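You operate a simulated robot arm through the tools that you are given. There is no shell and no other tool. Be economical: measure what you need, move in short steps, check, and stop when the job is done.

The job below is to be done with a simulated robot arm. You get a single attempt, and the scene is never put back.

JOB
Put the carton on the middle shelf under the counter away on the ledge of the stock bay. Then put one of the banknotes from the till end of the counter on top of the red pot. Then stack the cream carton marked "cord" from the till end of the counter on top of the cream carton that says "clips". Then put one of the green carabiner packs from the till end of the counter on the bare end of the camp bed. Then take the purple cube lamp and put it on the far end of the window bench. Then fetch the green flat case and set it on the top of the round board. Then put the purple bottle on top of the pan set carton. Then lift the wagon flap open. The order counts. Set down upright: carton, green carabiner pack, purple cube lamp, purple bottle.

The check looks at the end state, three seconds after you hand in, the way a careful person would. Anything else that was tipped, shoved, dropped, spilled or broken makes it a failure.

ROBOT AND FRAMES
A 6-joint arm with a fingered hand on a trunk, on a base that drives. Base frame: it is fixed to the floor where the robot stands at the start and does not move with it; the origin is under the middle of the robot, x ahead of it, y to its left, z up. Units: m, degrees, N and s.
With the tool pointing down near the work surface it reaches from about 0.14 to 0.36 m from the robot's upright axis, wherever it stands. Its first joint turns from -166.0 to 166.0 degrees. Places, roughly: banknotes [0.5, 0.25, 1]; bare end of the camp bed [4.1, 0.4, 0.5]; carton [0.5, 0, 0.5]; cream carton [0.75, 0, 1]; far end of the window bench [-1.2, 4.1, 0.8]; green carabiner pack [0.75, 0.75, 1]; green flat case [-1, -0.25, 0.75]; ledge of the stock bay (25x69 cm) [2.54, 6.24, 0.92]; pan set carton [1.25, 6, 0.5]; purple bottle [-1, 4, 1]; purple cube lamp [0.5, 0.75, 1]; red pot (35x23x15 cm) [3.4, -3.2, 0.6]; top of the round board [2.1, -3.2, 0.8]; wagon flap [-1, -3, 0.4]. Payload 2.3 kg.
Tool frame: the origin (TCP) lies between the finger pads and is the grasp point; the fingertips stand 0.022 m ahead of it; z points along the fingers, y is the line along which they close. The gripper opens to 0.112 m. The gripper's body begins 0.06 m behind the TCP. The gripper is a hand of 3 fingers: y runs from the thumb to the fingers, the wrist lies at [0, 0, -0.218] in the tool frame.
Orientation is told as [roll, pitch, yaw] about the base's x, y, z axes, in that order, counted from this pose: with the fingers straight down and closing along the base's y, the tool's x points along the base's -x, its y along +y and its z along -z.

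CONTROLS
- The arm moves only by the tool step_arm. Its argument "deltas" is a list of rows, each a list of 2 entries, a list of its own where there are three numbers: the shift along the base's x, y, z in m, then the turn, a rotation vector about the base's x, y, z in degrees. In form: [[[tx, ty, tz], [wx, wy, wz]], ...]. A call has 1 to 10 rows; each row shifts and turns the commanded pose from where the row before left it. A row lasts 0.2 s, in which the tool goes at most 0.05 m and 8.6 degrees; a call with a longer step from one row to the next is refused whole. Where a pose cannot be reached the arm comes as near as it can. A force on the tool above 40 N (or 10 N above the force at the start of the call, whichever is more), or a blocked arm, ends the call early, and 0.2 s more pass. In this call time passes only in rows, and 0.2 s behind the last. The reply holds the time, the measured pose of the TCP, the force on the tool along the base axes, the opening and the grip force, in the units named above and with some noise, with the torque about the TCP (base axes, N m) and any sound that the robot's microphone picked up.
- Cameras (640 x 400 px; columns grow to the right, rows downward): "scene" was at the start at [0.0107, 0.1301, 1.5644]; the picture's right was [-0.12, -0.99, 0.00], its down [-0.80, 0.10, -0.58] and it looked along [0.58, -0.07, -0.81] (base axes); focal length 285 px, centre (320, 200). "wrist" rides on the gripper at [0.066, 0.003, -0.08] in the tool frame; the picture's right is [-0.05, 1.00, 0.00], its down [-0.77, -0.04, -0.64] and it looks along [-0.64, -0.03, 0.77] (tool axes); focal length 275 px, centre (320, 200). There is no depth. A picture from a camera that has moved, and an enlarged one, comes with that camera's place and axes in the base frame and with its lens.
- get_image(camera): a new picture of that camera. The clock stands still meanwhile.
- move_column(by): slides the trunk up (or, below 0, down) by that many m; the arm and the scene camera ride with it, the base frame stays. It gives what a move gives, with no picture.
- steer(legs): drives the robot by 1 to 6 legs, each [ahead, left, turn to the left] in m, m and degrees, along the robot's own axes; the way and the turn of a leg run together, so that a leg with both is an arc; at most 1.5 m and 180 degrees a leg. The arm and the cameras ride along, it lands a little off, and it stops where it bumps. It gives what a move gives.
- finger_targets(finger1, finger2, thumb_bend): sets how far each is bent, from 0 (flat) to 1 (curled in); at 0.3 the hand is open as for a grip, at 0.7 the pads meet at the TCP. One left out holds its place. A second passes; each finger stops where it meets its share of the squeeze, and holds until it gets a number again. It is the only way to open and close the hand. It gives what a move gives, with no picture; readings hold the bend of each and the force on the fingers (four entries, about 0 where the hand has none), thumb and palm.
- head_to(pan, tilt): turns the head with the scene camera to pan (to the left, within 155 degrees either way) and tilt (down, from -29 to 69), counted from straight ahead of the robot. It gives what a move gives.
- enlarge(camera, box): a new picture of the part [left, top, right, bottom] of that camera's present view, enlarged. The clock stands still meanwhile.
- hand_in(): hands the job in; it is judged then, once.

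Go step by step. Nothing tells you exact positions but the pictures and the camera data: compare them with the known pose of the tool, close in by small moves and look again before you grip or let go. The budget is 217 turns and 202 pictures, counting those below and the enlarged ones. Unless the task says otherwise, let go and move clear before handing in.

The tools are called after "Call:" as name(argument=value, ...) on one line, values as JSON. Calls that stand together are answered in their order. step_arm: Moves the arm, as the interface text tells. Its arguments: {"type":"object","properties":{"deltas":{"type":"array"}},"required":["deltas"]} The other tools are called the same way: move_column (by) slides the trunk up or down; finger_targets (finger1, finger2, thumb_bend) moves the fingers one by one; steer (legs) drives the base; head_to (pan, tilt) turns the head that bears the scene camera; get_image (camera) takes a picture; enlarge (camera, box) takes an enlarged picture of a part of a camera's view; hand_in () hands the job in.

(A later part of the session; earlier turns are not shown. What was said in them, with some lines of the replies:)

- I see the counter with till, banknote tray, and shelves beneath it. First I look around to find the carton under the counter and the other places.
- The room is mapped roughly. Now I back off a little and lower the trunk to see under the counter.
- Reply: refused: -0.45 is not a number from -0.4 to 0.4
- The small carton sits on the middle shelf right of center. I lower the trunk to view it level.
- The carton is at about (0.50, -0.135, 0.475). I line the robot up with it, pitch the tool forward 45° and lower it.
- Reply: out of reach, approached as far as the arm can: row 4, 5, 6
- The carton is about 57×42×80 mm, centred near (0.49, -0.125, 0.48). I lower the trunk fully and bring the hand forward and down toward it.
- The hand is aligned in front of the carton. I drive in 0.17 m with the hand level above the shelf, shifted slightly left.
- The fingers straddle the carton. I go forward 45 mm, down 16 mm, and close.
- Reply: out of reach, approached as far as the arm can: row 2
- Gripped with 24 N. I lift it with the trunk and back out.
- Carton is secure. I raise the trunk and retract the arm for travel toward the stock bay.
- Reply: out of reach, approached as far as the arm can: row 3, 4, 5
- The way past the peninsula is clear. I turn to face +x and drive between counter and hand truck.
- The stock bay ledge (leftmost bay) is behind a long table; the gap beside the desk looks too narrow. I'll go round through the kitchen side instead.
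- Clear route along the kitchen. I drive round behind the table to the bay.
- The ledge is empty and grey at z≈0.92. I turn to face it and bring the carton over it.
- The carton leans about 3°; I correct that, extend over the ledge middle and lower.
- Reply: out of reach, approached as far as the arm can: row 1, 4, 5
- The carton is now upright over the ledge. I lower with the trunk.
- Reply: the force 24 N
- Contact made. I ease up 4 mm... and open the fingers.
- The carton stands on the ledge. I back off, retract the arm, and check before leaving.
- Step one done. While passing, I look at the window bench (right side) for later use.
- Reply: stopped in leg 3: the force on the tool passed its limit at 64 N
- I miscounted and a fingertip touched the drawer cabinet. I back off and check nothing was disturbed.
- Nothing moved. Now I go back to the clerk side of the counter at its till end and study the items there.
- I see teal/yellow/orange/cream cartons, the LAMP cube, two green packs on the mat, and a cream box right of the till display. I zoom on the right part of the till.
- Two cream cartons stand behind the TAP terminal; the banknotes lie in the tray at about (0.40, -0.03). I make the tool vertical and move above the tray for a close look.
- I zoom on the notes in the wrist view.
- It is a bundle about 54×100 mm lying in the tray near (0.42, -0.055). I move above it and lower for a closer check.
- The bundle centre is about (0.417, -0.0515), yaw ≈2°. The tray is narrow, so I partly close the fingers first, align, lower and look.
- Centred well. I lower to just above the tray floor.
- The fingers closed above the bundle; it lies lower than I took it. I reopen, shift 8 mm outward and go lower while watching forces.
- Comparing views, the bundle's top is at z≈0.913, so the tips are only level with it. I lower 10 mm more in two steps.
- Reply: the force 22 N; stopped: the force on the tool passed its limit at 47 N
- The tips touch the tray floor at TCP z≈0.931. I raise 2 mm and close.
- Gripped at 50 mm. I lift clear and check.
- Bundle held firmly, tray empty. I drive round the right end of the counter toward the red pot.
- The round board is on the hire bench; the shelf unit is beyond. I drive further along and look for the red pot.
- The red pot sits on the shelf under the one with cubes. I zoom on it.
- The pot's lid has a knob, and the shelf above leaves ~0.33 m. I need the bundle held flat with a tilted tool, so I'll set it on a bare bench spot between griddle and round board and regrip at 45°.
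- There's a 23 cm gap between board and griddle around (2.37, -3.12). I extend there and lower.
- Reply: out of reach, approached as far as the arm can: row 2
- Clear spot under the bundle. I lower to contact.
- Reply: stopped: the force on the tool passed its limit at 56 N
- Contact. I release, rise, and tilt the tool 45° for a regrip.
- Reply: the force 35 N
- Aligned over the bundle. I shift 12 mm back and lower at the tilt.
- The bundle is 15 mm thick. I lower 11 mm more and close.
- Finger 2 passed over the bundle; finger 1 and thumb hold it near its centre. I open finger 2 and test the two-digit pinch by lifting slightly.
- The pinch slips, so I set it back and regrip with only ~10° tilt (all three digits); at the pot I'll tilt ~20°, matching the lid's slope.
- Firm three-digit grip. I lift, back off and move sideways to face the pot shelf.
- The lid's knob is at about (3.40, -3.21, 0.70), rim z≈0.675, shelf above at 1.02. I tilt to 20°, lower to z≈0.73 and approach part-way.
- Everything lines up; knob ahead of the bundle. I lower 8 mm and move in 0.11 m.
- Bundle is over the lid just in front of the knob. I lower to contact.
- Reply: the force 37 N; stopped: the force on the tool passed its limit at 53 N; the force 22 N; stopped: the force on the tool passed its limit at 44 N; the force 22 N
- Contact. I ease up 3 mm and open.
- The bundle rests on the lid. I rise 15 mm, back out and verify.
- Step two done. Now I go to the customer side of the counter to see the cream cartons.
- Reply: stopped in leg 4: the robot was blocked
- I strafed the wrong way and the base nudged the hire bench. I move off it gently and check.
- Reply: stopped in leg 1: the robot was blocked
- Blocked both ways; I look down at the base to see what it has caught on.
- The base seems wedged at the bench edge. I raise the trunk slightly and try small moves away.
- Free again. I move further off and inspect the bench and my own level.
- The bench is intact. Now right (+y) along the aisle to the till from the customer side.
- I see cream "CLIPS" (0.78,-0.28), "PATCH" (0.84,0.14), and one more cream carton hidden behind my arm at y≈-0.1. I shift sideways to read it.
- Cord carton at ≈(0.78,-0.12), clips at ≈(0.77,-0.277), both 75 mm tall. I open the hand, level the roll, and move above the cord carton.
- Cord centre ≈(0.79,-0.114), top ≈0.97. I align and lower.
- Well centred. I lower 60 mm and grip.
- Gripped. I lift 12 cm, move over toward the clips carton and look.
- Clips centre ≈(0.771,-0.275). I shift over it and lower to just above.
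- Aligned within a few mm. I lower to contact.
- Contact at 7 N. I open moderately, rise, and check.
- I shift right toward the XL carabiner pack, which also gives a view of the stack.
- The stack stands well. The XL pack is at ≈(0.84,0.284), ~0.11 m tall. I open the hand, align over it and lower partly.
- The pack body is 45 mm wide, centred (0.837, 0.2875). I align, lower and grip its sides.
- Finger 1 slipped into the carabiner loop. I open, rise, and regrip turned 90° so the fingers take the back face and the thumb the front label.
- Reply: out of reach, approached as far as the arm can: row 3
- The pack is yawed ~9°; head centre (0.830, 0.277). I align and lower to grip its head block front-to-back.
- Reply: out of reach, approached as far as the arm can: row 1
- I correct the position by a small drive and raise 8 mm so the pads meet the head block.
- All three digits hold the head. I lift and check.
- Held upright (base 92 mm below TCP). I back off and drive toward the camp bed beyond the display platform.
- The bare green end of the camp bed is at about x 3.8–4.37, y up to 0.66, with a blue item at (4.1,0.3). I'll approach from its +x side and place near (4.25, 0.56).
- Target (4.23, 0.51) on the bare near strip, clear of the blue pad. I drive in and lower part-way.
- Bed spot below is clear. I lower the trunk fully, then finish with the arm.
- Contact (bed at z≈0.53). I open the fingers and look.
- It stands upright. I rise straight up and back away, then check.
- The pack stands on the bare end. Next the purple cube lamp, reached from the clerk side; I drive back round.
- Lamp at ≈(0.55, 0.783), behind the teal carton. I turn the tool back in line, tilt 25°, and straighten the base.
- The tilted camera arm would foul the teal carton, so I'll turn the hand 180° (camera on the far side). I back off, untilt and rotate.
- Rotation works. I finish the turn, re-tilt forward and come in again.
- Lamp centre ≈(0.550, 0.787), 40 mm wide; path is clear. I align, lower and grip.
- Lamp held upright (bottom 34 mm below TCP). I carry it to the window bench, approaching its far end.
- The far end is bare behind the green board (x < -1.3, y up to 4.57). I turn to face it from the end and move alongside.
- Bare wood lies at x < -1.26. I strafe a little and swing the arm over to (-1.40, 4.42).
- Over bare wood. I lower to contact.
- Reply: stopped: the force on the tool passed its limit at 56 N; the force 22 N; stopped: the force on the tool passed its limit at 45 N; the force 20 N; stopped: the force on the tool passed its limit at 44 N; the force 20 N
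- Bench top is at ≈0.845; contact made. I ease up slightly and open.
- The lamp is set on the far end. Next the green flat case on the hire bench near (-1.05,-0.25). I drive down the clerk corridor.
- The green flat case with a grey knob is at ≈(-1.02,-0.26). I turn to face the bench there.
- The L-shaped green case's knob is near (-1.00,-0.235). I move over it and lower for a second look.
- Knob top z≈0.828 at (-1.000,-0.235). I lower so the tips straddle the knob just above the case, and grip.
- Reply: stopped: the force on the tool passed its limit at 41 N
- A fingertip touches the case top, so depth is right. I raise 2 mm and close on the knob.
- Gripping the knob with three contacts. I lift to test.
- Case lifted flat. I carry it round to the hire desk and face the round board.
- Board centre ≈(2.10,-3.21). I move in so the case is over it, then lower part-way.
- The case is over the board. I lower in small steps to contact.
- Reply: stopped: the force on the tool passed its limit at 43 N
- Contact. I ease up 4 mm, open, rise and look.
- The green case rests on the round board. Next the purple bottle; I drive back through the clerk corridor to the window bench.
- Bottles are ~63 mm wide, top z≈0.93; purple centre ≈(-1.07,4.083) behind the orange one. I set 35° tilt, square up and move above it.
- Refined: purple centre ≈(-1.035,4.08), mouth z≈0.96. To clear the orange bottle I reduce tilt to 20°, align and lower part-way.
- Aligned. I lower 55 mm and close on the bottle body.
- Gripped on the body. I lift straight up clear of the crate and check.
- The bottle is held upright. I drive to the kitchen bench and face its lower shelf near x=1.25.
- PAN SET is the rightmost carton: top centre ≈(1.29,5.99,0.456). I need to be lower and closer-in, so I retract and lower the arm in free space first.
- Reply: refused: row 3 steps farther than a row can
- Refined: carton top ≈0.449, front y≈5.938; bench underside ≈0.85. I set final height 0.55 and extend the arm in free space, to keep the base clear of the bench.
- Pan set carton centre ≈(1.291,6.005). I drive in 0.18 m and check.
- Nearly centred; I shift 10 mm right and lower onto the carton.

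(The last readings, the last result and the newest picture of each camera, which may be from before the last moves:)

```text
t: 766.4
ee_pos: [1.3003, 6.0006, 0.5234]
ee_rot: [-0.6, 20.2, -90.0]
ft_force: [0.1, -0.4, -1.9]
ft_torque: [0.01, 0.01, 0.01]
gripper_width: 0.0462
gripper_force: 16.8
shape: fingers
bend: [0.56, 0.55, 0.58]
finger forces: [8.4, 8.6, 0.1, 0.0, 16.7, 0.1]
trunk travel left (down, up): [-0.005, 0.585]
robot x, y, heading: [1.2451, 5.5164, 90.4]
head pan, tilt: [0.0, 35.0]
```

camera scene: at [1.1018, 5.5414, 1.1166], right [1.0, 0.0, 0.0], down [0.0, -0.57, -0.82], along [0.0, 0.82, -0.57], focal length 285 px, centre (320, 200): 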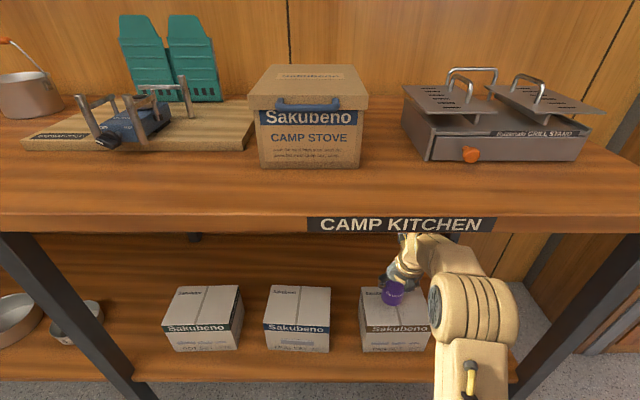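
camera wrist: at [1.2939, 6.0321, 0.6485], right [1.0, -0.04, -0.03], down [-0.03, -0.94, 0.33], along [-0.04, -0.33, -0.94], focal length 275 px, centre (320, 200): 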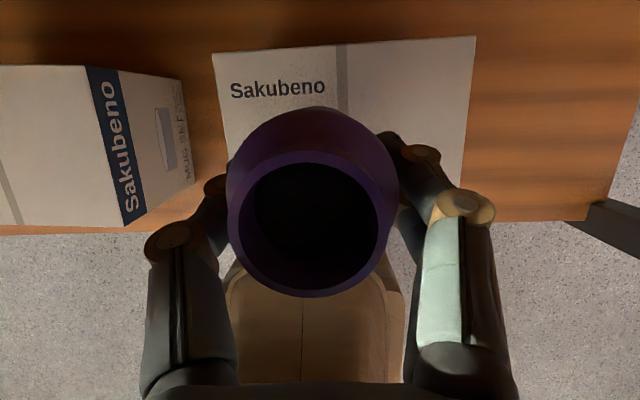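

Not in contact yet; I continue in small steps.

Call:
step_arm(deltas=[[[0, 0, -0.004], [0, 0, 0]]])

Call:
step_arm(deltas=[[[0, 0, -0.004], [0, 0, 0]]])

Call:
step_arm(deltas=[[[0, 0, -0.003], [0, 0, 0]]])

Call:
enlarge(camera="scene", box=[330, 230, 450, 330])

```text
t: 766.8
ee_pos: [1.2987, 6.0011, 0.5189]
ee_rot: [-0.6, 20.0, -90.0]
ft_force: [0.3, 0.8, -1.8]
ft_torque: [-0.05, 0.0, 0.02]
gripper_width: 0.0459
gripper_force: 17.1
shape: fingers
bend: [0.56, 0.55, 0.58]
finger forces: [8.4, 8.6, 0.0, 0.0, 16.7, 0.0]
trunk travel left (down, up): [-0.005, 0.585]
robot x, y, heading: [1.2452, 5.5194, 90.5]
head pan, tilt: [0.0, 35.0]
```

```text
t: 767.2
ee_pos: [1.2997, 6.0007, 0.5146]
ee_rot: [-0.7, 20.2, -90.0]
ft_force: [-0.5, 1.3, 2.5]
ft_torque: [0.01, -0.06, 0.01]
gripper_width: 0.046
gripper_force: 17.5
shape: fingers
bend: [0.56, 0.56, 0.58]
finger forces: [8.5, 8.8, 0.0, 0.0, 17.1, 0.0]
trunk travel left (down, up): [-0.005, 0.585]
robot x, y, heading: [1.2468, 5.5129, 90.4]
head pan, tilt: [0.0, 35.0]
```

```text
t: 767.6
ee_pos: [1.3002, 6.0002, 0.513]
ee_rot: [-0.6, 20.5, -89.9]
ft_force: [1.0, -0.1, 13.8]
ft_torque: [0.09, -0.01, -0.04]
gripper_width: 0.0462
gripper_force: 18.4
shape: fingers
bend: [0.57, 0.57, 0.58]
finger forces: [9.3, 9.7, 0.1, 0.0, 17.5, 0.0]
trunk travel left (down, up): [-0.005, 0.585]
robot x, y, heading: [1.2431, 5.5162, 90.2]
head pan, tilt: [0.0, 35.0]
```

```text
4.00 times, centred on (390, 280) of scene
camera zoom: at [1.1017, 5.5395, 1.097], right [1.0, 0.0, 0.0], down [0.0, -0.57, -0.82], along [0.0, 0.82, -0.57], focal length 1138 px, centre (40, -120)
```

zoom: 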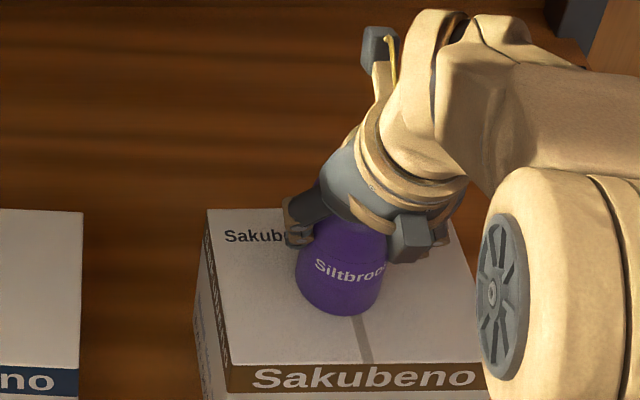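

Bottle base sits on the carton top. I release and look.

Call:
finger_targets(finger1=0.4, finger2=0.4, thumb_bend=0.4)

Call:
get_image(camera="wrist")

```text
t: 768.6
ee_pos: [1.2986, 6.001, 0.5119]
ee_rot: [-0.5, 20.1, -90.0]
ft_force: [0.2, -0.2, 0.3]
ft_torque: [-0.02, 0.02, 0.0]
gripper_width: 0.0829
gripper_force: 0.1
shape: fingers
bend: [0.4, 0.4, 0.4]
finger forces: [0.0, 0.0, 0.1, 0.1, 0.1, 0.0]
trunk travel left (down, up): [-0.005, 0.585]
robot x, y, heading: [1.2449, 5.5165, 90.3]
head pan, tilt: [0.0, 35.0]
```

```text
43 pictures are left
camera wrist: at [1.3036, 6.0342, 0.6102], right [1.0, -0.04, -0.03], down [-0.03, -0.94, 0.33], along [-0.04, -0.33, -0.94], focal length 275 px, centre (320, 200)
```

wrist: 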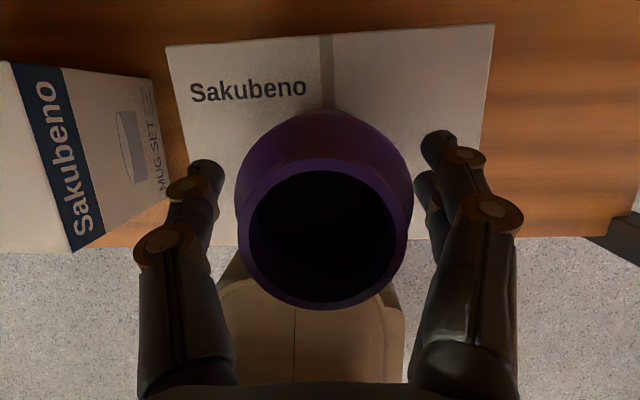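

It stands upright. I rise 30 mm and back straight out, then check.

Call:
move_column(by=0.032)

Call:
steer(legs=[[-0.4, 0, 0]])

Call:
enlarge(camera="scene", box=[280, 130, 480, 280])

```text
t: 769.4
ee_pos: [1.2994, 6.0011, 0.5439]
ee_rot: [-0.6, 20.1, -89.9]
ft_force: [0.5, -0.2, -0.6]
ft_torque: [0.0, 0.03, 0.0]
gripper_width: 0.0834
gripper_force: 0.0
shape: fingers
bend: [0.4, 0.4, 0.4]
finger forces: [0.0, 0.1, 0.0, 0.1, 0.1, 0.0]
trunk travel left (down, up): [-0.037, 0.553]
robot x, y, heading: [1.2444, 5.5191, 90.1]
head pan, tilt: [0.0, 35.0]
```

```text
t: 771.9
ee_pos: [1.3008, 5.5995, 0.5434]
ee_rot: [-0.7, 20.1, -89.7]
ft_force: [0.6, 0.1, 0.3]
ft_torque: [-0.03, 0.0, 0.03]
gripper_width: 0.0832
gripper_force: 0.0
shape: fingers
bend: [0.4, 0.4, 0.4]
finger forces: [0.0, 0.0, 0.0, 0.0, 0.1, 0.1]
trunk travel left (down, up): [-0.037, 0.553]
robot x, y, heading: [1.248, 5.1141, 90.4]
head pan, tilt: [0.0, 35.0]
```

```text
2.67 times, centred on (380, 205) of scene
camera zoom: at [1.1042, 5.138, 1.1286], right [1.0, 0.01, 0.0], down [0.0, -0.57, -0.82], along [-0.01, 0.82, -0.57], focal length 759 px, centre (160, 187)
```

zoom: 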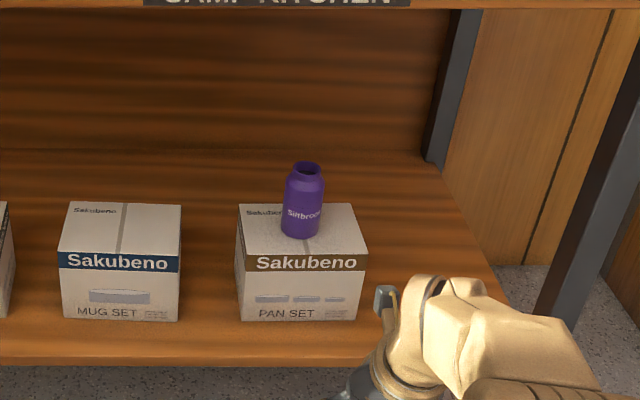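

The bottle stands on the pan set carton. Last: the wagon flap at (-1,-3). I raise the arm and drive back down the corridor.

Call:
move_column(by=0.4)

Call:
steer(legs=[[0, 0.8, 0], [0, 0.77, 0], [0, 0, 179.5], [1.4, 0, 0], [1.4, 0, 0]])

```text
t: 775.7
ee_pos: [1.3006, 5.5982, 0.9431]
ee_rot: [-0.6, 20.1, -89.8]
ft_force: [0.3, 0.4, 0.2]
ft_torque: [0.01, 0.0, 0.03]
gripper_width: 0.0833
gripper_force: 0.1
shape: fingers
bend: [0.4, 0.4, 0.4]
finger forces: [0.0, 0.0, 0.0, 0.0, 0.0, 0.1]
trunk travel left (down, up): [-0.437, 0.153]
robot x, y, heading: [1.2433, 5.1173, 90.3]
head pan, tilt: [0.0, 35.0]
```

```text
t: 804.2
ee_pos: [-0.4941, 1.827, 0.9448]
ee_rot: [-0.6, 20.1, 87.7]
ft_force: [0.0, -0.7, -0.6]
ft_torque: [0.01, 0.0, -0.02]
gripper_width: 0.0831
gripper_force: 0.0
shape: fingers
bend: [0.4, 0.4, 0.4]
finger forces: [0.0, 0.0, 0.1, 0.0, 0.1, 0.1]
trunk travel left (down, up): [-0.437, 0.153]
robot x, y, heading: [-0.418, 2.3109, -92.0]
head pan, tilt: [0.0, 35.0]
```

Call:
steer(legs=[[0, 0.16, 2.2], [1.4, 0, 0], [1.4, 0, 0], [1.1, 0, 0]])

Call:
head_to(pan=-25, tilt=35)

Call:
get_image(camera="scene")

```text
t: 823.9
ee_pos: [-0.2981, -2.0627, 0.9428]
ee_rot: [-0.5, 20.2, 89.8]
ft_force: [-0.1, -0.9, -0.9]
ft_torque: [0.02, 0.0, -0.04]
gripper_width: 0.0834
gripper_force: 0.0
shape: fingers
bend: [0.4, 0.4, 0.4]
finger forces: [0.0, 0.0, 0.1, 0.0, 0.0, 0.0]
trunk travel left (down, up): [-0.437, 0.153]
robot x, y, heading: [-0.2422, -1.5809, -90.1]
head pan, tilt: [0.0, 35.0]
```

```text
t: 824.8
ee_pos: [-0.2984, -2.0631, 0.9439]
ee_rot: [-0.6, 20.1, 89.8]
ft_force: [0.0, -0.3, 0.2]
ft_torque: [0.01, 0.03, 0.01]
gripper_width: 0.0832
gripper_force: 0.1
shape: fingers
bend: [0.4, 0.4, 0.4]
finger forces: [0.0, 0.0, 0.0, 0.0, 0.0, 0.0]
trunk travel left (down, up): [-0.437, 0.153]
robot x, y, heading: [-0.2395, -1.5772, -89.8]
head pan, tilt: [-25.0, 35.0]
```

```text
41 pictures are left
camera scene: at [-0.1398, -1.6, 1.5286], right [-0.91, 0.42, 0.0], down [0.24, 0.52, -0.82], along [-0.34, -0.74, -0.57], focal length 285 px, centre (320, 200)
```

scene: 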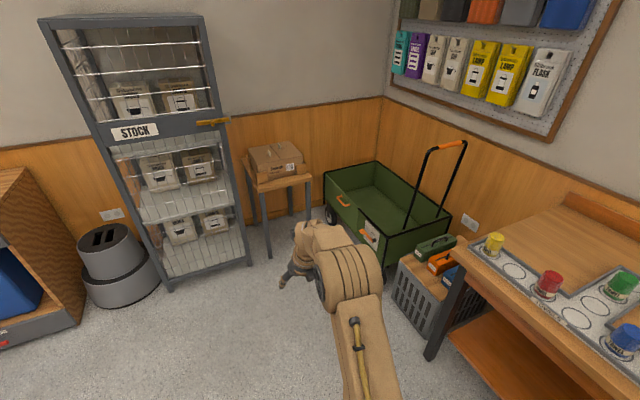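

Call:
enlarge(camera="scene", box=[310, 140, 470, 260])

```text
3.33 times, centred on (390, 200) of scene
camera zoom: at [-0.1398, -1.6, 1.5286], right [-0.91, 0.42, 0.0], down [0.24, 0.52, -0.82], along [-0.34, -0.74, -0.57], focal length 949 px, centre (87, 200)
```

zoom: 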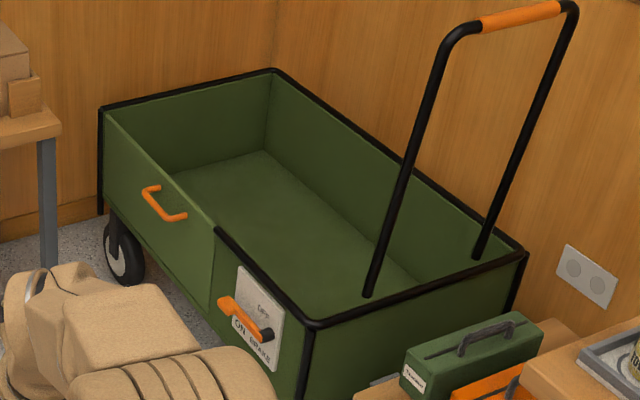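

The flap is the rim-less part of the near side with an orange handle near its top. I go closer to see hinge and handle.

Call:
steer(legs=[[0.7, 0, 0], [0, 0, -90], [0, 0.35, 0]])

Call:
move_column(by=-0.2)

Call:
head_to(pan=15, tilt=50)

Call:
get_image(camera="scene")

```text
t: 834.3
ee_pos: [-0.7257, -2.5687, 0.9438]
ee_rot: [-0.6, 20.1, 0.4]
ft_force: [0.0, 0.5, 0.1]
ft_torque: [-0.01, 0.0, 0.02]
gripper_width: 0.083
gripper_force: 0.1
shape: fingers
bend: [0.4, 0.4, 0.4]
finger forces: [0.0, 0.0, 0.0, 0.0, 0.0, 0.0]
trunk travel left (down, up): [-0.437, 0.153]
robot x, y, heading: [-0.2409, -2.6197, -179.4]
head pan, tilt: [-25.0, 35.0]
```

```text
t: 836.4
ee_pos: [-0.7257, -2.5674, 0.7437]
ee_rot: [-0.6, 20.1, 0.4]
ft_force: [0.4, -0.5, -0.6]
ft_torque: [-0.02, 0.02, 0.01]
gripper_width: 0.0832
gripper_force: 0.0
shape: fingers
bend: [0.4, 0.4, 0.4]
finger forces: [0.1, 0.1, 0.1, 0.0, 0.0, 0.0]
trunk travel left (down, up): [-0.237, 0.353]
robot x, y, heading: [-0.2407, -2.6217, -179.3]
head pan, tilt: [-25.0, 35.0]
```

```text
t: 837.5
ee_pos: [-0.7247, -2.5678, 0.7435]
ee_rot: [-0.7, 20.2, 0.3]
ft_force: [0.3, 0.6, -0.3]
ft_torque: [0.02, 0.01, 0.03]
gripper_width: 0.0832
gripper_force: 0.1
shape: fingers
bend: [0.4, 0.4, 0.4]
finger forces: [0.0, 0.1, 0.1, 0.0, 0.0, 0.0]
trunk travel left (down, up): [-0.237, 0.353]
robot x, y, heading: [-0.2413, -2.6192, -179.5]
head pan, tilt: [15.0, 50.0]
```

```text
39 pictures are left
camera scene: at [-0.2542, -2.7813, 1.3069], right [-0.27, 0.96, 0.0], down [0.74, 0.21, -0.64], along [-0.62, -0.17, -0.77], focal length 285 px, centre (320, 200)
```

scene: 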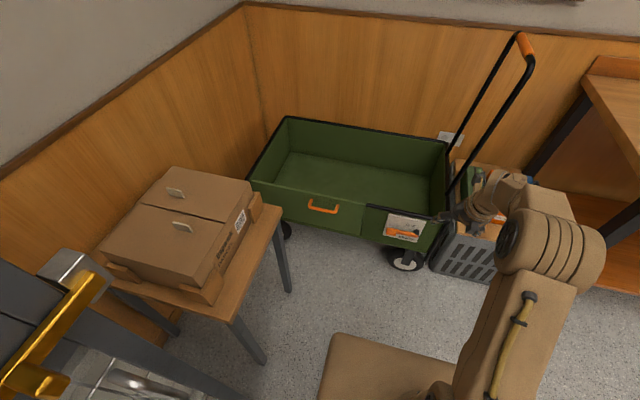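

Call:
enlarge(camera="scene", box=[250, 160, 450, 280])

```text
3.20 times, centred on (350, 220) of scene
camera zoom: at [-0.2542, -2.7813, 1.3069], right [-0.27, 0.96, 0.0], down [0.74, 0.21, -0.64], along [-0.62, -0.17, -0.77], focal length 911 px, centre (224, 136)
```

zoom: 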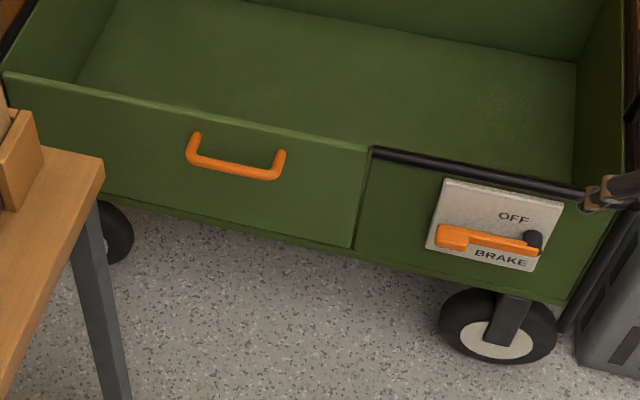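

The flap looks bottom-hinged with its handle near the top. I'll push it open from inside: close the fingers, lower the arm pose in free space, then reach over the edge.

Call:
finger_targets(finger1=0.7, finger2=0.7, thumb_bend=0.7)

Call:
step_arm(deltas=[[[0.015, -0.03, -0.025], [0, 0, 0]], [[0.015, -0.03, -0.025], [0, 0, 0]], [[0.015, -0.03, -0.025], [0, 0, 0]], [[0.015, -0.03, -0.025], [0, 0, 0]]])

Call:
steer(legs=[[0, 0.13, 0], [0.34, 0, 0]])

Call:
get_image(camera="wrist")

Call:
get_image(camera="scene")

```text
t: 838.5
ee_pos: [-0.725, -2.5673, 0.7435]
ee_rot: [-0.6, 20.2, 0.5]
ft_force: [0.1, 1.1, -0.1]
ft_torque: [-0.02, -0.02, -0.01]
gripper_width: 0.003
gripper_force: 0.1
shape: fingers
bend: [0.7, 0.7, 0.7]
finger forces: [0.0, 0.1, 0.1, 0.0, 0.1, 0.0]
trunk travel left (down, up): [-0.237, 0.353]
robot x, y, heading: [-0.2374, -2.6171, -179.4]
head pan, tilt: [15.0, 50.0]
```

```text
t: 839.5
ee_pos: [-0.6652, -2.6886, 0.6435]
ee_rot: [-0.6, 20.0, 0.6]
ft_force: [-0.2, 1.1, -0.3]
ft_torque: [-0.04, 0.01, 0.01]
gripper_width: 0.0027
gripper_force: 0.1
shape: fingers
bend: [0.7, 0.7, 0.7]
finger forces: [0.1, 0.0, 0.0, 0.1, 0.0, 0.0]
trunk travel left (down, up): [-0.237, 0.353]
robot x, y, heading: [-0.2374, -2.6221, -179.1]
head pan, tilt: [15.0, 50.0]
```

```text
t: 842.6
ee_pos: [-1.0051, -2.825, 0.643]
ee_rot: [-0.6, 20.1, 0.7]
ft_force: [0.9, 1.1, 0.2]
ft_torque: [0.02, 0.03, 0.01]
gripper_width: 0.0027
gripper_force: 0.0
shape: fingers
bend: [0.7, 0.7, 0.7]
finger forces: [0.1, 0.0, 0.0, 0.0, 0.0, 0.0]
trunk travel left (down, up): [-0.237, 0.353]
robot x, y, heading: [-0.5819, -2.756, -179.2]
head pan, tilt: [15.0, 50.0]
```

```text
37 pictures are left
camera wrist: at [-1.0395, -2.8226, 0.7413], right [0.03, 1.0, -0.03], down [0.94, -0.02, 0.33], along [0.33, -0.03, -0.94], focal length 275 px, centre (320, 200)
```

wrist: 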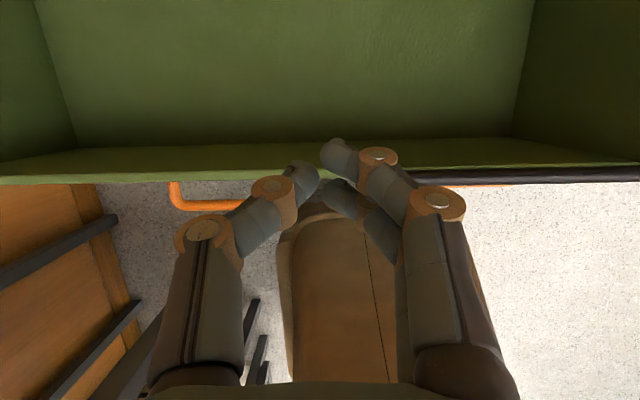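

```text
36 pictures are left
camera scene: at [-0.5935, -2.9175, 1.3069], right [-0.27, 0.96, 0.0], down [0.74, 0.21, -0.64], along [-0.62, -0.18, -0.77], focal length 285 px, centre (320, 200)
```

scene: 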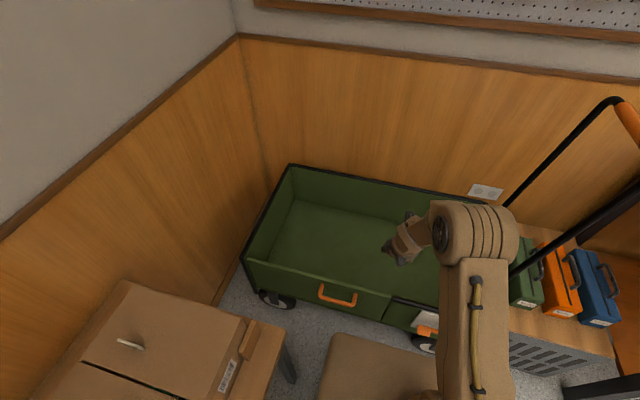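

The flap's top edge is at x≈-0.97, z≈0.46. I shift further in, lower the fingers behind the edge, then draw back gently.

Call:
step_arm(deltas=[[[-0.02, -0.04, 0], [0, 0, 0]]])

Call:
move_column(by=-0.225)

Call:
steer(legs=[[-0.05, 0, 0]])

Call:
get_image(camera="scene")

```text
t: 843.0
ee_pos: [-1.025, -2.8643, 0.6423]
ee_rot: [-0.6, 20.1, 0.7]
ft_force: [0.0, -0.2, -0.2]
ft_torque: [0.02, -0.02, 0.0]
gripper_width: 0.0027
gripper_force: 0.0
shape: fingers
bend: [0.7, 0.7, 0.7]
finger forces: [0.0, 0.0, 0.0, 0.0, 0.1, 0.0]
trunk travel left (down, up): [-0.237, 0.353]
robot x, y, heading: [-0.5797, -2.7548, -179.2]
head pan, tilt: [15.0, 50.0]
```

```text
t: 845.4
ee_pos: [-1.0255, -2.8638, 0.4169]
ee_rot: [-0.7, 20.1, 0.7]
ft_force: [0.5, 0.6, 0.2]
ft_torque: [-0.02, 0.02, 0.02]
gripper_width: 0.0029
gripper_force: 0.1
shape: fingers
bend: [0.7, 0.7, 0.7]
finger forces: [0.1, 0.1, 0.0, 0.0, 0.0, 0.0]
trunk travel left (down, up): [-0.012, 0.578]
robot x, y, heading: [-0.5804, -2.7544, -179.3]
head pan, tilt: [15.0, 50.0]
```

```text
t: 846.3
ee_pos: [-0.9752, -2.8633, 0.4179]
ee_rot: [-0.6, 20.0, 0.7]
ft_force: [0.2, -0.4, 0.9]
ft_torque: [0.03, 0.0, 0.02]
gripper_width: 0.0028
gripper_force: 0.1
shape: fingers
bend: [0.7, 0.7, 0.7]
finger forces: [0.0, 0.0, 0.0, 0.0, 0.1, 0.0]
trunk travel left (down, up): [-0.012, 0.578]
robot x, y, heading: [-0.5254, -2.7533, -179.2]
head pan, tilt: [15.0, 50.0]
```

```text
35 pictures are left
camera scene: at [-0.5431, -2.9167, 1.0819], right [-0.27, 0.96, 0.0], down [0.74, 0.21, -0.64], along [-0.62, -0.18, -0.77], focal length 285 px, centre (320, 200)
```

scene: 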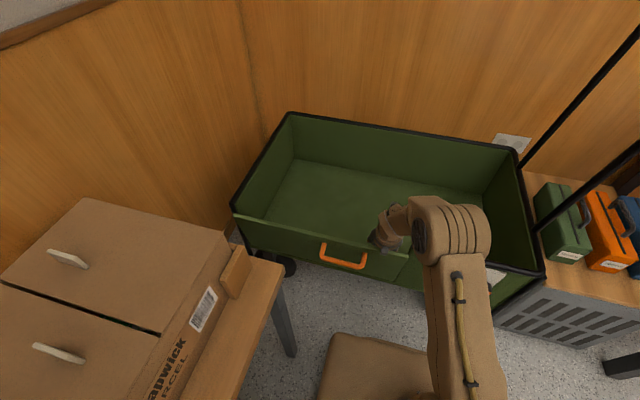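

No force yet; I continue back another 40 mm and look.

Call:
steer(legs=[[-0.03, 0, 0]])

Call:
enlarge(camera="scene", box=[220, 170, 460, 310])

```text
t: 847.2
ee_pos: [-0.9445, -2.8639, 0.4178]
ee_rot: [-0.6, 20.1, 0.6]
ft_force: [0.0, 0.4, -0.6]
ft_torque: [-0.01, 0.02, 0.01]
gripper_width: 0.0027
gripper_force: 0.1
shape: fingers
bend: [0.7, 0.7, 0.7]
finger forces: [0.1, 0.0, 0.0, 0.0, 0.1, 0.0]
trunk travel left (down, up): [-0.012, 0.578]
robot x, y, heading: [-0.501, -2.7555, -179.1]
head pan, tilt: [15.0, 50.0]
```

```text
2.67 times, centred on (340, 240) of scene
camera zoom: at [-0.5128, -2.9162, 1.0819], right [-0.27, 0.96, 0.0], down [0.74, 0.21, -0.64], along [-0.62, -0.18, -0.77], focal length 759 px, centre (267, 93)
```

zoom: 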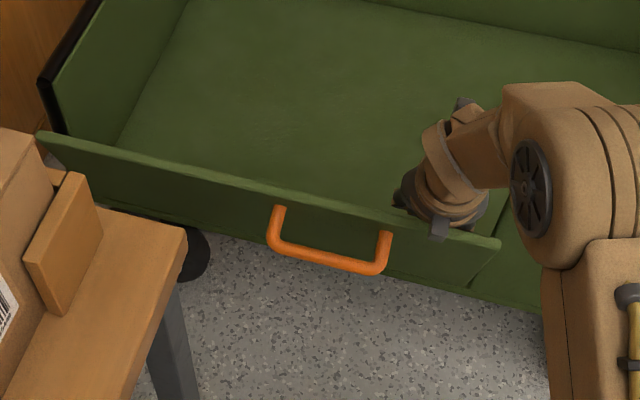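

The flap swings outward on its bottom hinge with little resistance. I keep drawing back.

Call:
steer(legs=[[-0.06, 0, 0]])

Call:
enlarge(camera="scene", box=[220, 170, 460, 310])

```text
t: 848.1
ee_pos: [-0.8838, -2.8624, 0.4173]
ee_rot: [-0.7, 20.2, 0.6]
ft_force: [0.7, 0.0, -0.1]
ft_torque: [0.04, 0.01, 0.02]
gripper_width: 0.0028
gripper_force: 0.0
shape: fingers
bend: [0.7, 0.7, 0.7]
finger forces: [0.0, 0.0, 0.0, 0.0, 0.0, 0.1]
trunk travel left (down, up): [-0.012, 0.578]
robot x, y, heading: [-0.4368, -2.7529, -179.0]
head pan, tilt: [15.0, 50.0]
```

```text
2.67 times, centred on (340, 240) of scene
camera zoom: at [-0.4522, -2.9153, 1.0819], right [-0.27, 0.96, 0.0], down [0.74, 0.21, -0.64], along [-0.62, -0.18, -0.77], focal length 759 px, centre (267, 93)
```

zoom: 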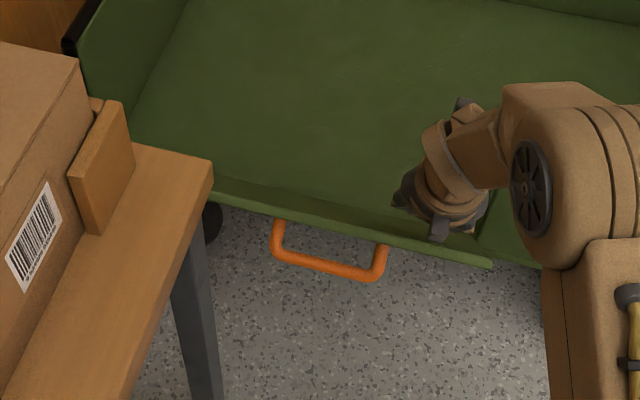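

Call:
steer(legs=[[-0.05, 0, 0]])

Call:
step_arm(deltas=[[[0.01, 0, -0.03], [0, 0, 0]], [[0.01, 0, -0.03], [0, 0, 0]], [[0.01, 0, -0.03], [0, 0, 0]]])

Call:
enlarge(camera="scene", box=[220, 170, 460, 310])

```text
t: 849.1
ee_pos: [-0.833, -2.8611, 0.4168]
ee_rot: [-0.6, 20.1, 0.7]
ft_force: [0.4, -0.3, 0.1]
ft_torque: [0.02, -0.01, 0.04]
gripper_width: 0.0029
gripper_force: 0.0
shape: fingers
bend: [0.7, 0.7, 0.7]
finger forces: [0.0, 0.0, 0.0, 0.0, 0.0, 0.0]
trunk travel left (down, up): [-0.012, 0.578]
robot x, y, heading: [-0.3888, -2.7534, -179.0]
head pan, tilt: [15.0, 50.0]
```

```text
t: 849.9
ee_pos: [-0.8271, -2.8672, 0.3346]
ee_rot: [-0.6, 19.7, 0.7]
ft_force: [0.4, 0.4, -0.2]
ft_torque: [-0.01, -0.01, -0.02]
gripper_width: 0.0026
gripper_force: 0.1
shape: fingers
bend: [0.7, 0.7, 0.7]
finger forces: [0.1, 0.1, 0.0, 0.0, 0.1, 0.1]
out of reach, approached as far as the arm can: row 2, 3
trunk travel left (down, up): [-0.012, 0.578]
robot x, y, heading: [-0.3893, -2.7539, -179.2]
head pan, tilt: [15.0, 50.0]
```

```text
2.67 times, centred on (340, 240) of scene
camera zoom: at [-0.4014, -2.9145, 1.0819], right [-0.27, 0.96, 0.0], down [0.74, 0.21, -0.64], along [-0.62, -0.18, -0.77], focal length 759 px, centre (267, 93)
```

zoom: 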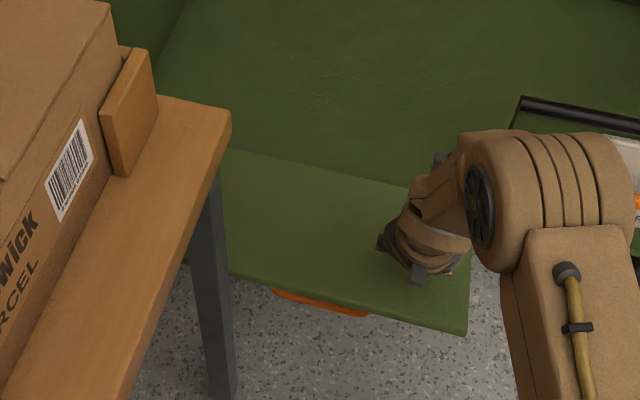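

The flap is nearly flat. I push it a little further down, then lift clear and look.

Call:
step_arm(deltas=[[[0.03, 0.02, -0.01], [0, 0, 0]], [[0.02, 0.02, -0.03], [0, 0, 0]]])

Call:
move_column(by=0.3)

Call:
get_image(camera="scene")

Call:
get_image(camera="wrist")

```text
t: 850.5
ee_pos: [-0.7843, -2.8598, 0.3047]
ee_rot: [-7.2, 16.9, 0.4]
ft_force: [0.6, 0.3, 0.8]
ft_torque: [-0.04, 0.02, 0.02]
gripper_width: 0.0027
gripper_force: 0.0
shape: fingers
bend: [0.7, 0.7, 0.7]
finger forces: [0.0, 0.0, 0.1, 0.0, 0.1, 0.0]
out of reach, approached as far as the arm can: row 1, 2
trunk travel left (down, up): [-0.012, 0.578]
robot x, y, heading: [-0.3883, -2.7502, -178.9]
head pan, tilt: [15.0, 50.0]
```

```text
t: 853.5
ee_pos: [-0.7855, -2.8602, 0.6047]
ee_rot: [-7.2, 17.0, 0.2]
ft_force: [1.0, 0.4, 0.3]
ft_torque: [0.01, -0.02, -0.01]
gripper_width: 0.0025
gripper_force: 0.0
shape: fingers
bend: [0.7, 0.7, 0.7]
finger forces: [0.0, 0.1, 0.0, 0.0, 0.0, 0.0]
trunk travel left (down, up): [-0.312, 0.278]
robot x, y, heading: [-0.3886, -2.7513, -178.9]
head pan, tilt: [15.0, 50.0]
```

```text
31 pictures are left
camera scene: at [-0.4015, -2.9146, 1.3819], right [-0.27, 0.96, 0.0], down [0.74, 0.21, -0.64], along [-0.62, -0.18, -0.77], focal length 285 px, centre (320, 200)
```

scene: 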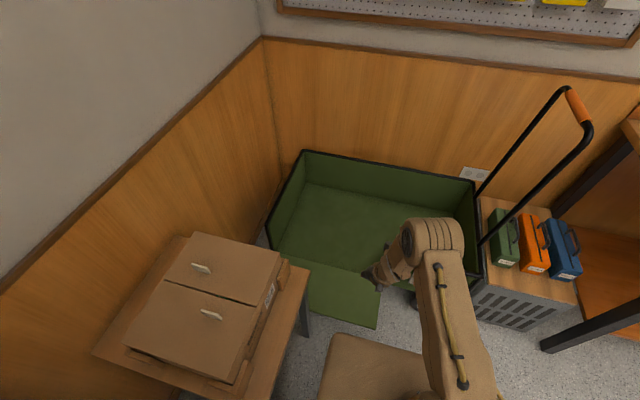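

```text
30 pictures are left
camera wrist: at [-0.8244, -2.8479, 0.7], right [0.0, 0.99, -0.13], down [0.92, 0.05, 0.38], along [0.39, -0.12, -0.91], focal length 275 px, centre (320, 200)
```

wrist: 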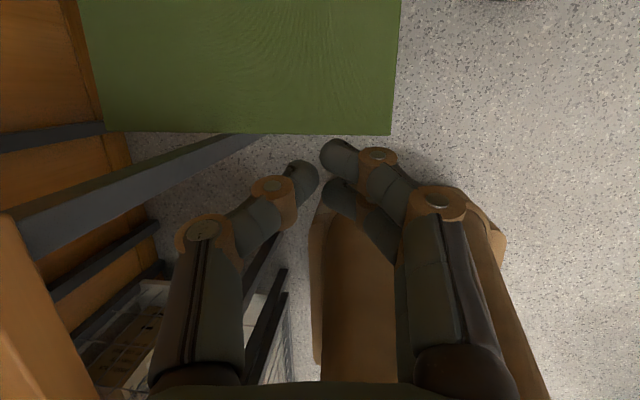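

The flap lies open and stays. I raise the hand and move clear.

Call:
move_column(by=0.2)

Call:
steer(legs=[[0, -0.5, 0]])

Call:
get_image(camera="scene")

Call:
head_to(pan=130, tilt=25)

Call:
get_image(camera="scene")

```text
t: 855.6
ee_pos: [-0.7853, -2.86, 0.8048]
ee_rot: [-7.2, 16.9, 0.1]
ft_force: [0.3, -0.6, 0.0]
ft_torque: [-0.02, -0.01, -0.03]
gripper_width: 0.0026
gripper_force: 0.1
shape: fingers
bend: [0.7, 0.7, 0.7]
finger forces: [0.0, 0.0, 0.0, 0.0, 0.0, 0.0]
trunk travel left (down, up): [-0.512, 0.078]
robot x, y, heading: [-0.386, -2.7545, -179.2]
head pan, tilt: [15.0, 50.0]
```

```text
t: 858.6
ee_pos: [-0.7915, -2.3529, 0.8059]
ee_rot: [-7.2, 16.8, 0.3]
ft_force: [-1.0, -0.5, 0.9]
ft_torque: [-0.04, 0.01, 0.0]
gripper_width: 0.0026
gripper_force: 0.1
shape: fingers
bend: [0.7, 0.7, 0.7]
finger forces: [0.0, 0.0, 0.1, 0.0, 0.0, 0.1]
trunk travel left (down, up): [-0.512, 0.078]
robot x, y, heading: [-0.3928, -2.2469, -178.9]
head pan, tilt: [15.0, 50.0]
```

```text
29 pictures are left
camera scene: at [-0.4092, -2.4073, 1.582], right [-0.27, 0.96, 0.0], down [0.74, 0.21, -0.64], along [-0.62, -0.18, -0.77], focal length 285 px, centre (320, 200)
```

scene: 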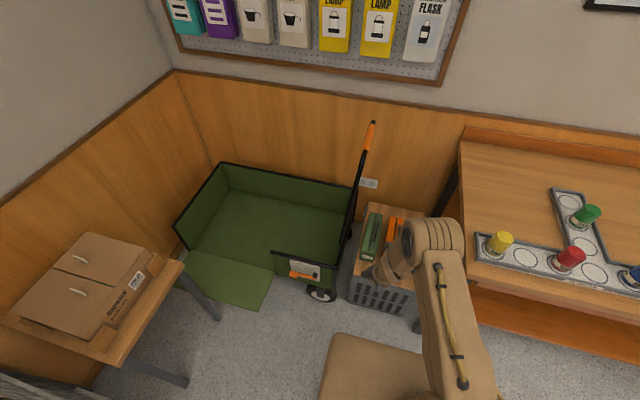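

```text
t: 860.5
ee_pos: [-0.7918, -2.3532, 0.8038]
ee_rot: [-7.2, 17.0, 0.3]
ft_force: [0.6, -0.2, -1.3]
ft_torque: [0.0, 0.0, -0.03]
gripper_width: 0.0026
gripper_force: 0.1
shape: fingers
bend: [0.7, 0.7, 0.7]
finger forces: [0.0, 0.0, 0.1, 0.0, 0.0, 0.0]
trunk travel left (down, up): [-0.512, 0.078]
robot x, y, heading: [-0.3942, -2.247, -178.9]
head pan, tilt: [130.0, 25.0]
```

```text
28 pictures are left
camera scene: at [-0.2748, -2.4565, 1.6194], right [-0.76, -0.65, 0.0], down [-0.28, 0.32, -0.91], along [0.59, -0.69, -0.42], focal length 285 px, centre (320, 200)
```

scene: 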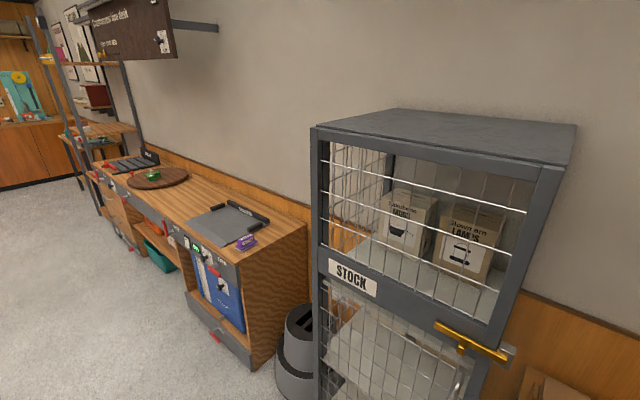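

The flap hangs open, the case sits on the round board, and the hand is clear of everything. I hand in.

Call:
hand_in()

```text
The job is handed in.
```

All eight steps were carried out in the order given, and I handed the job in. I saw each item resting in place after letting go; I didn't go back to re-check most of them at the end.

- **Banknotes:** they turned out to be a single banded bundle from the tray by the till, so the whole bundle is on the red pot's lid, in front of the knob. The listed spot for the banknotes was nearer the till itself; I didn't look inside the till drawer.
- **Carabiner pack:** I took the XL one of the three green packs.
- **Bumps while driving:** a fingertip pressed against the drawer cabinet early on, and later the base ran into the hire bench and stuck briefly. I saw nothing moved at either place, but I couldn't check every red lever on the bench front.
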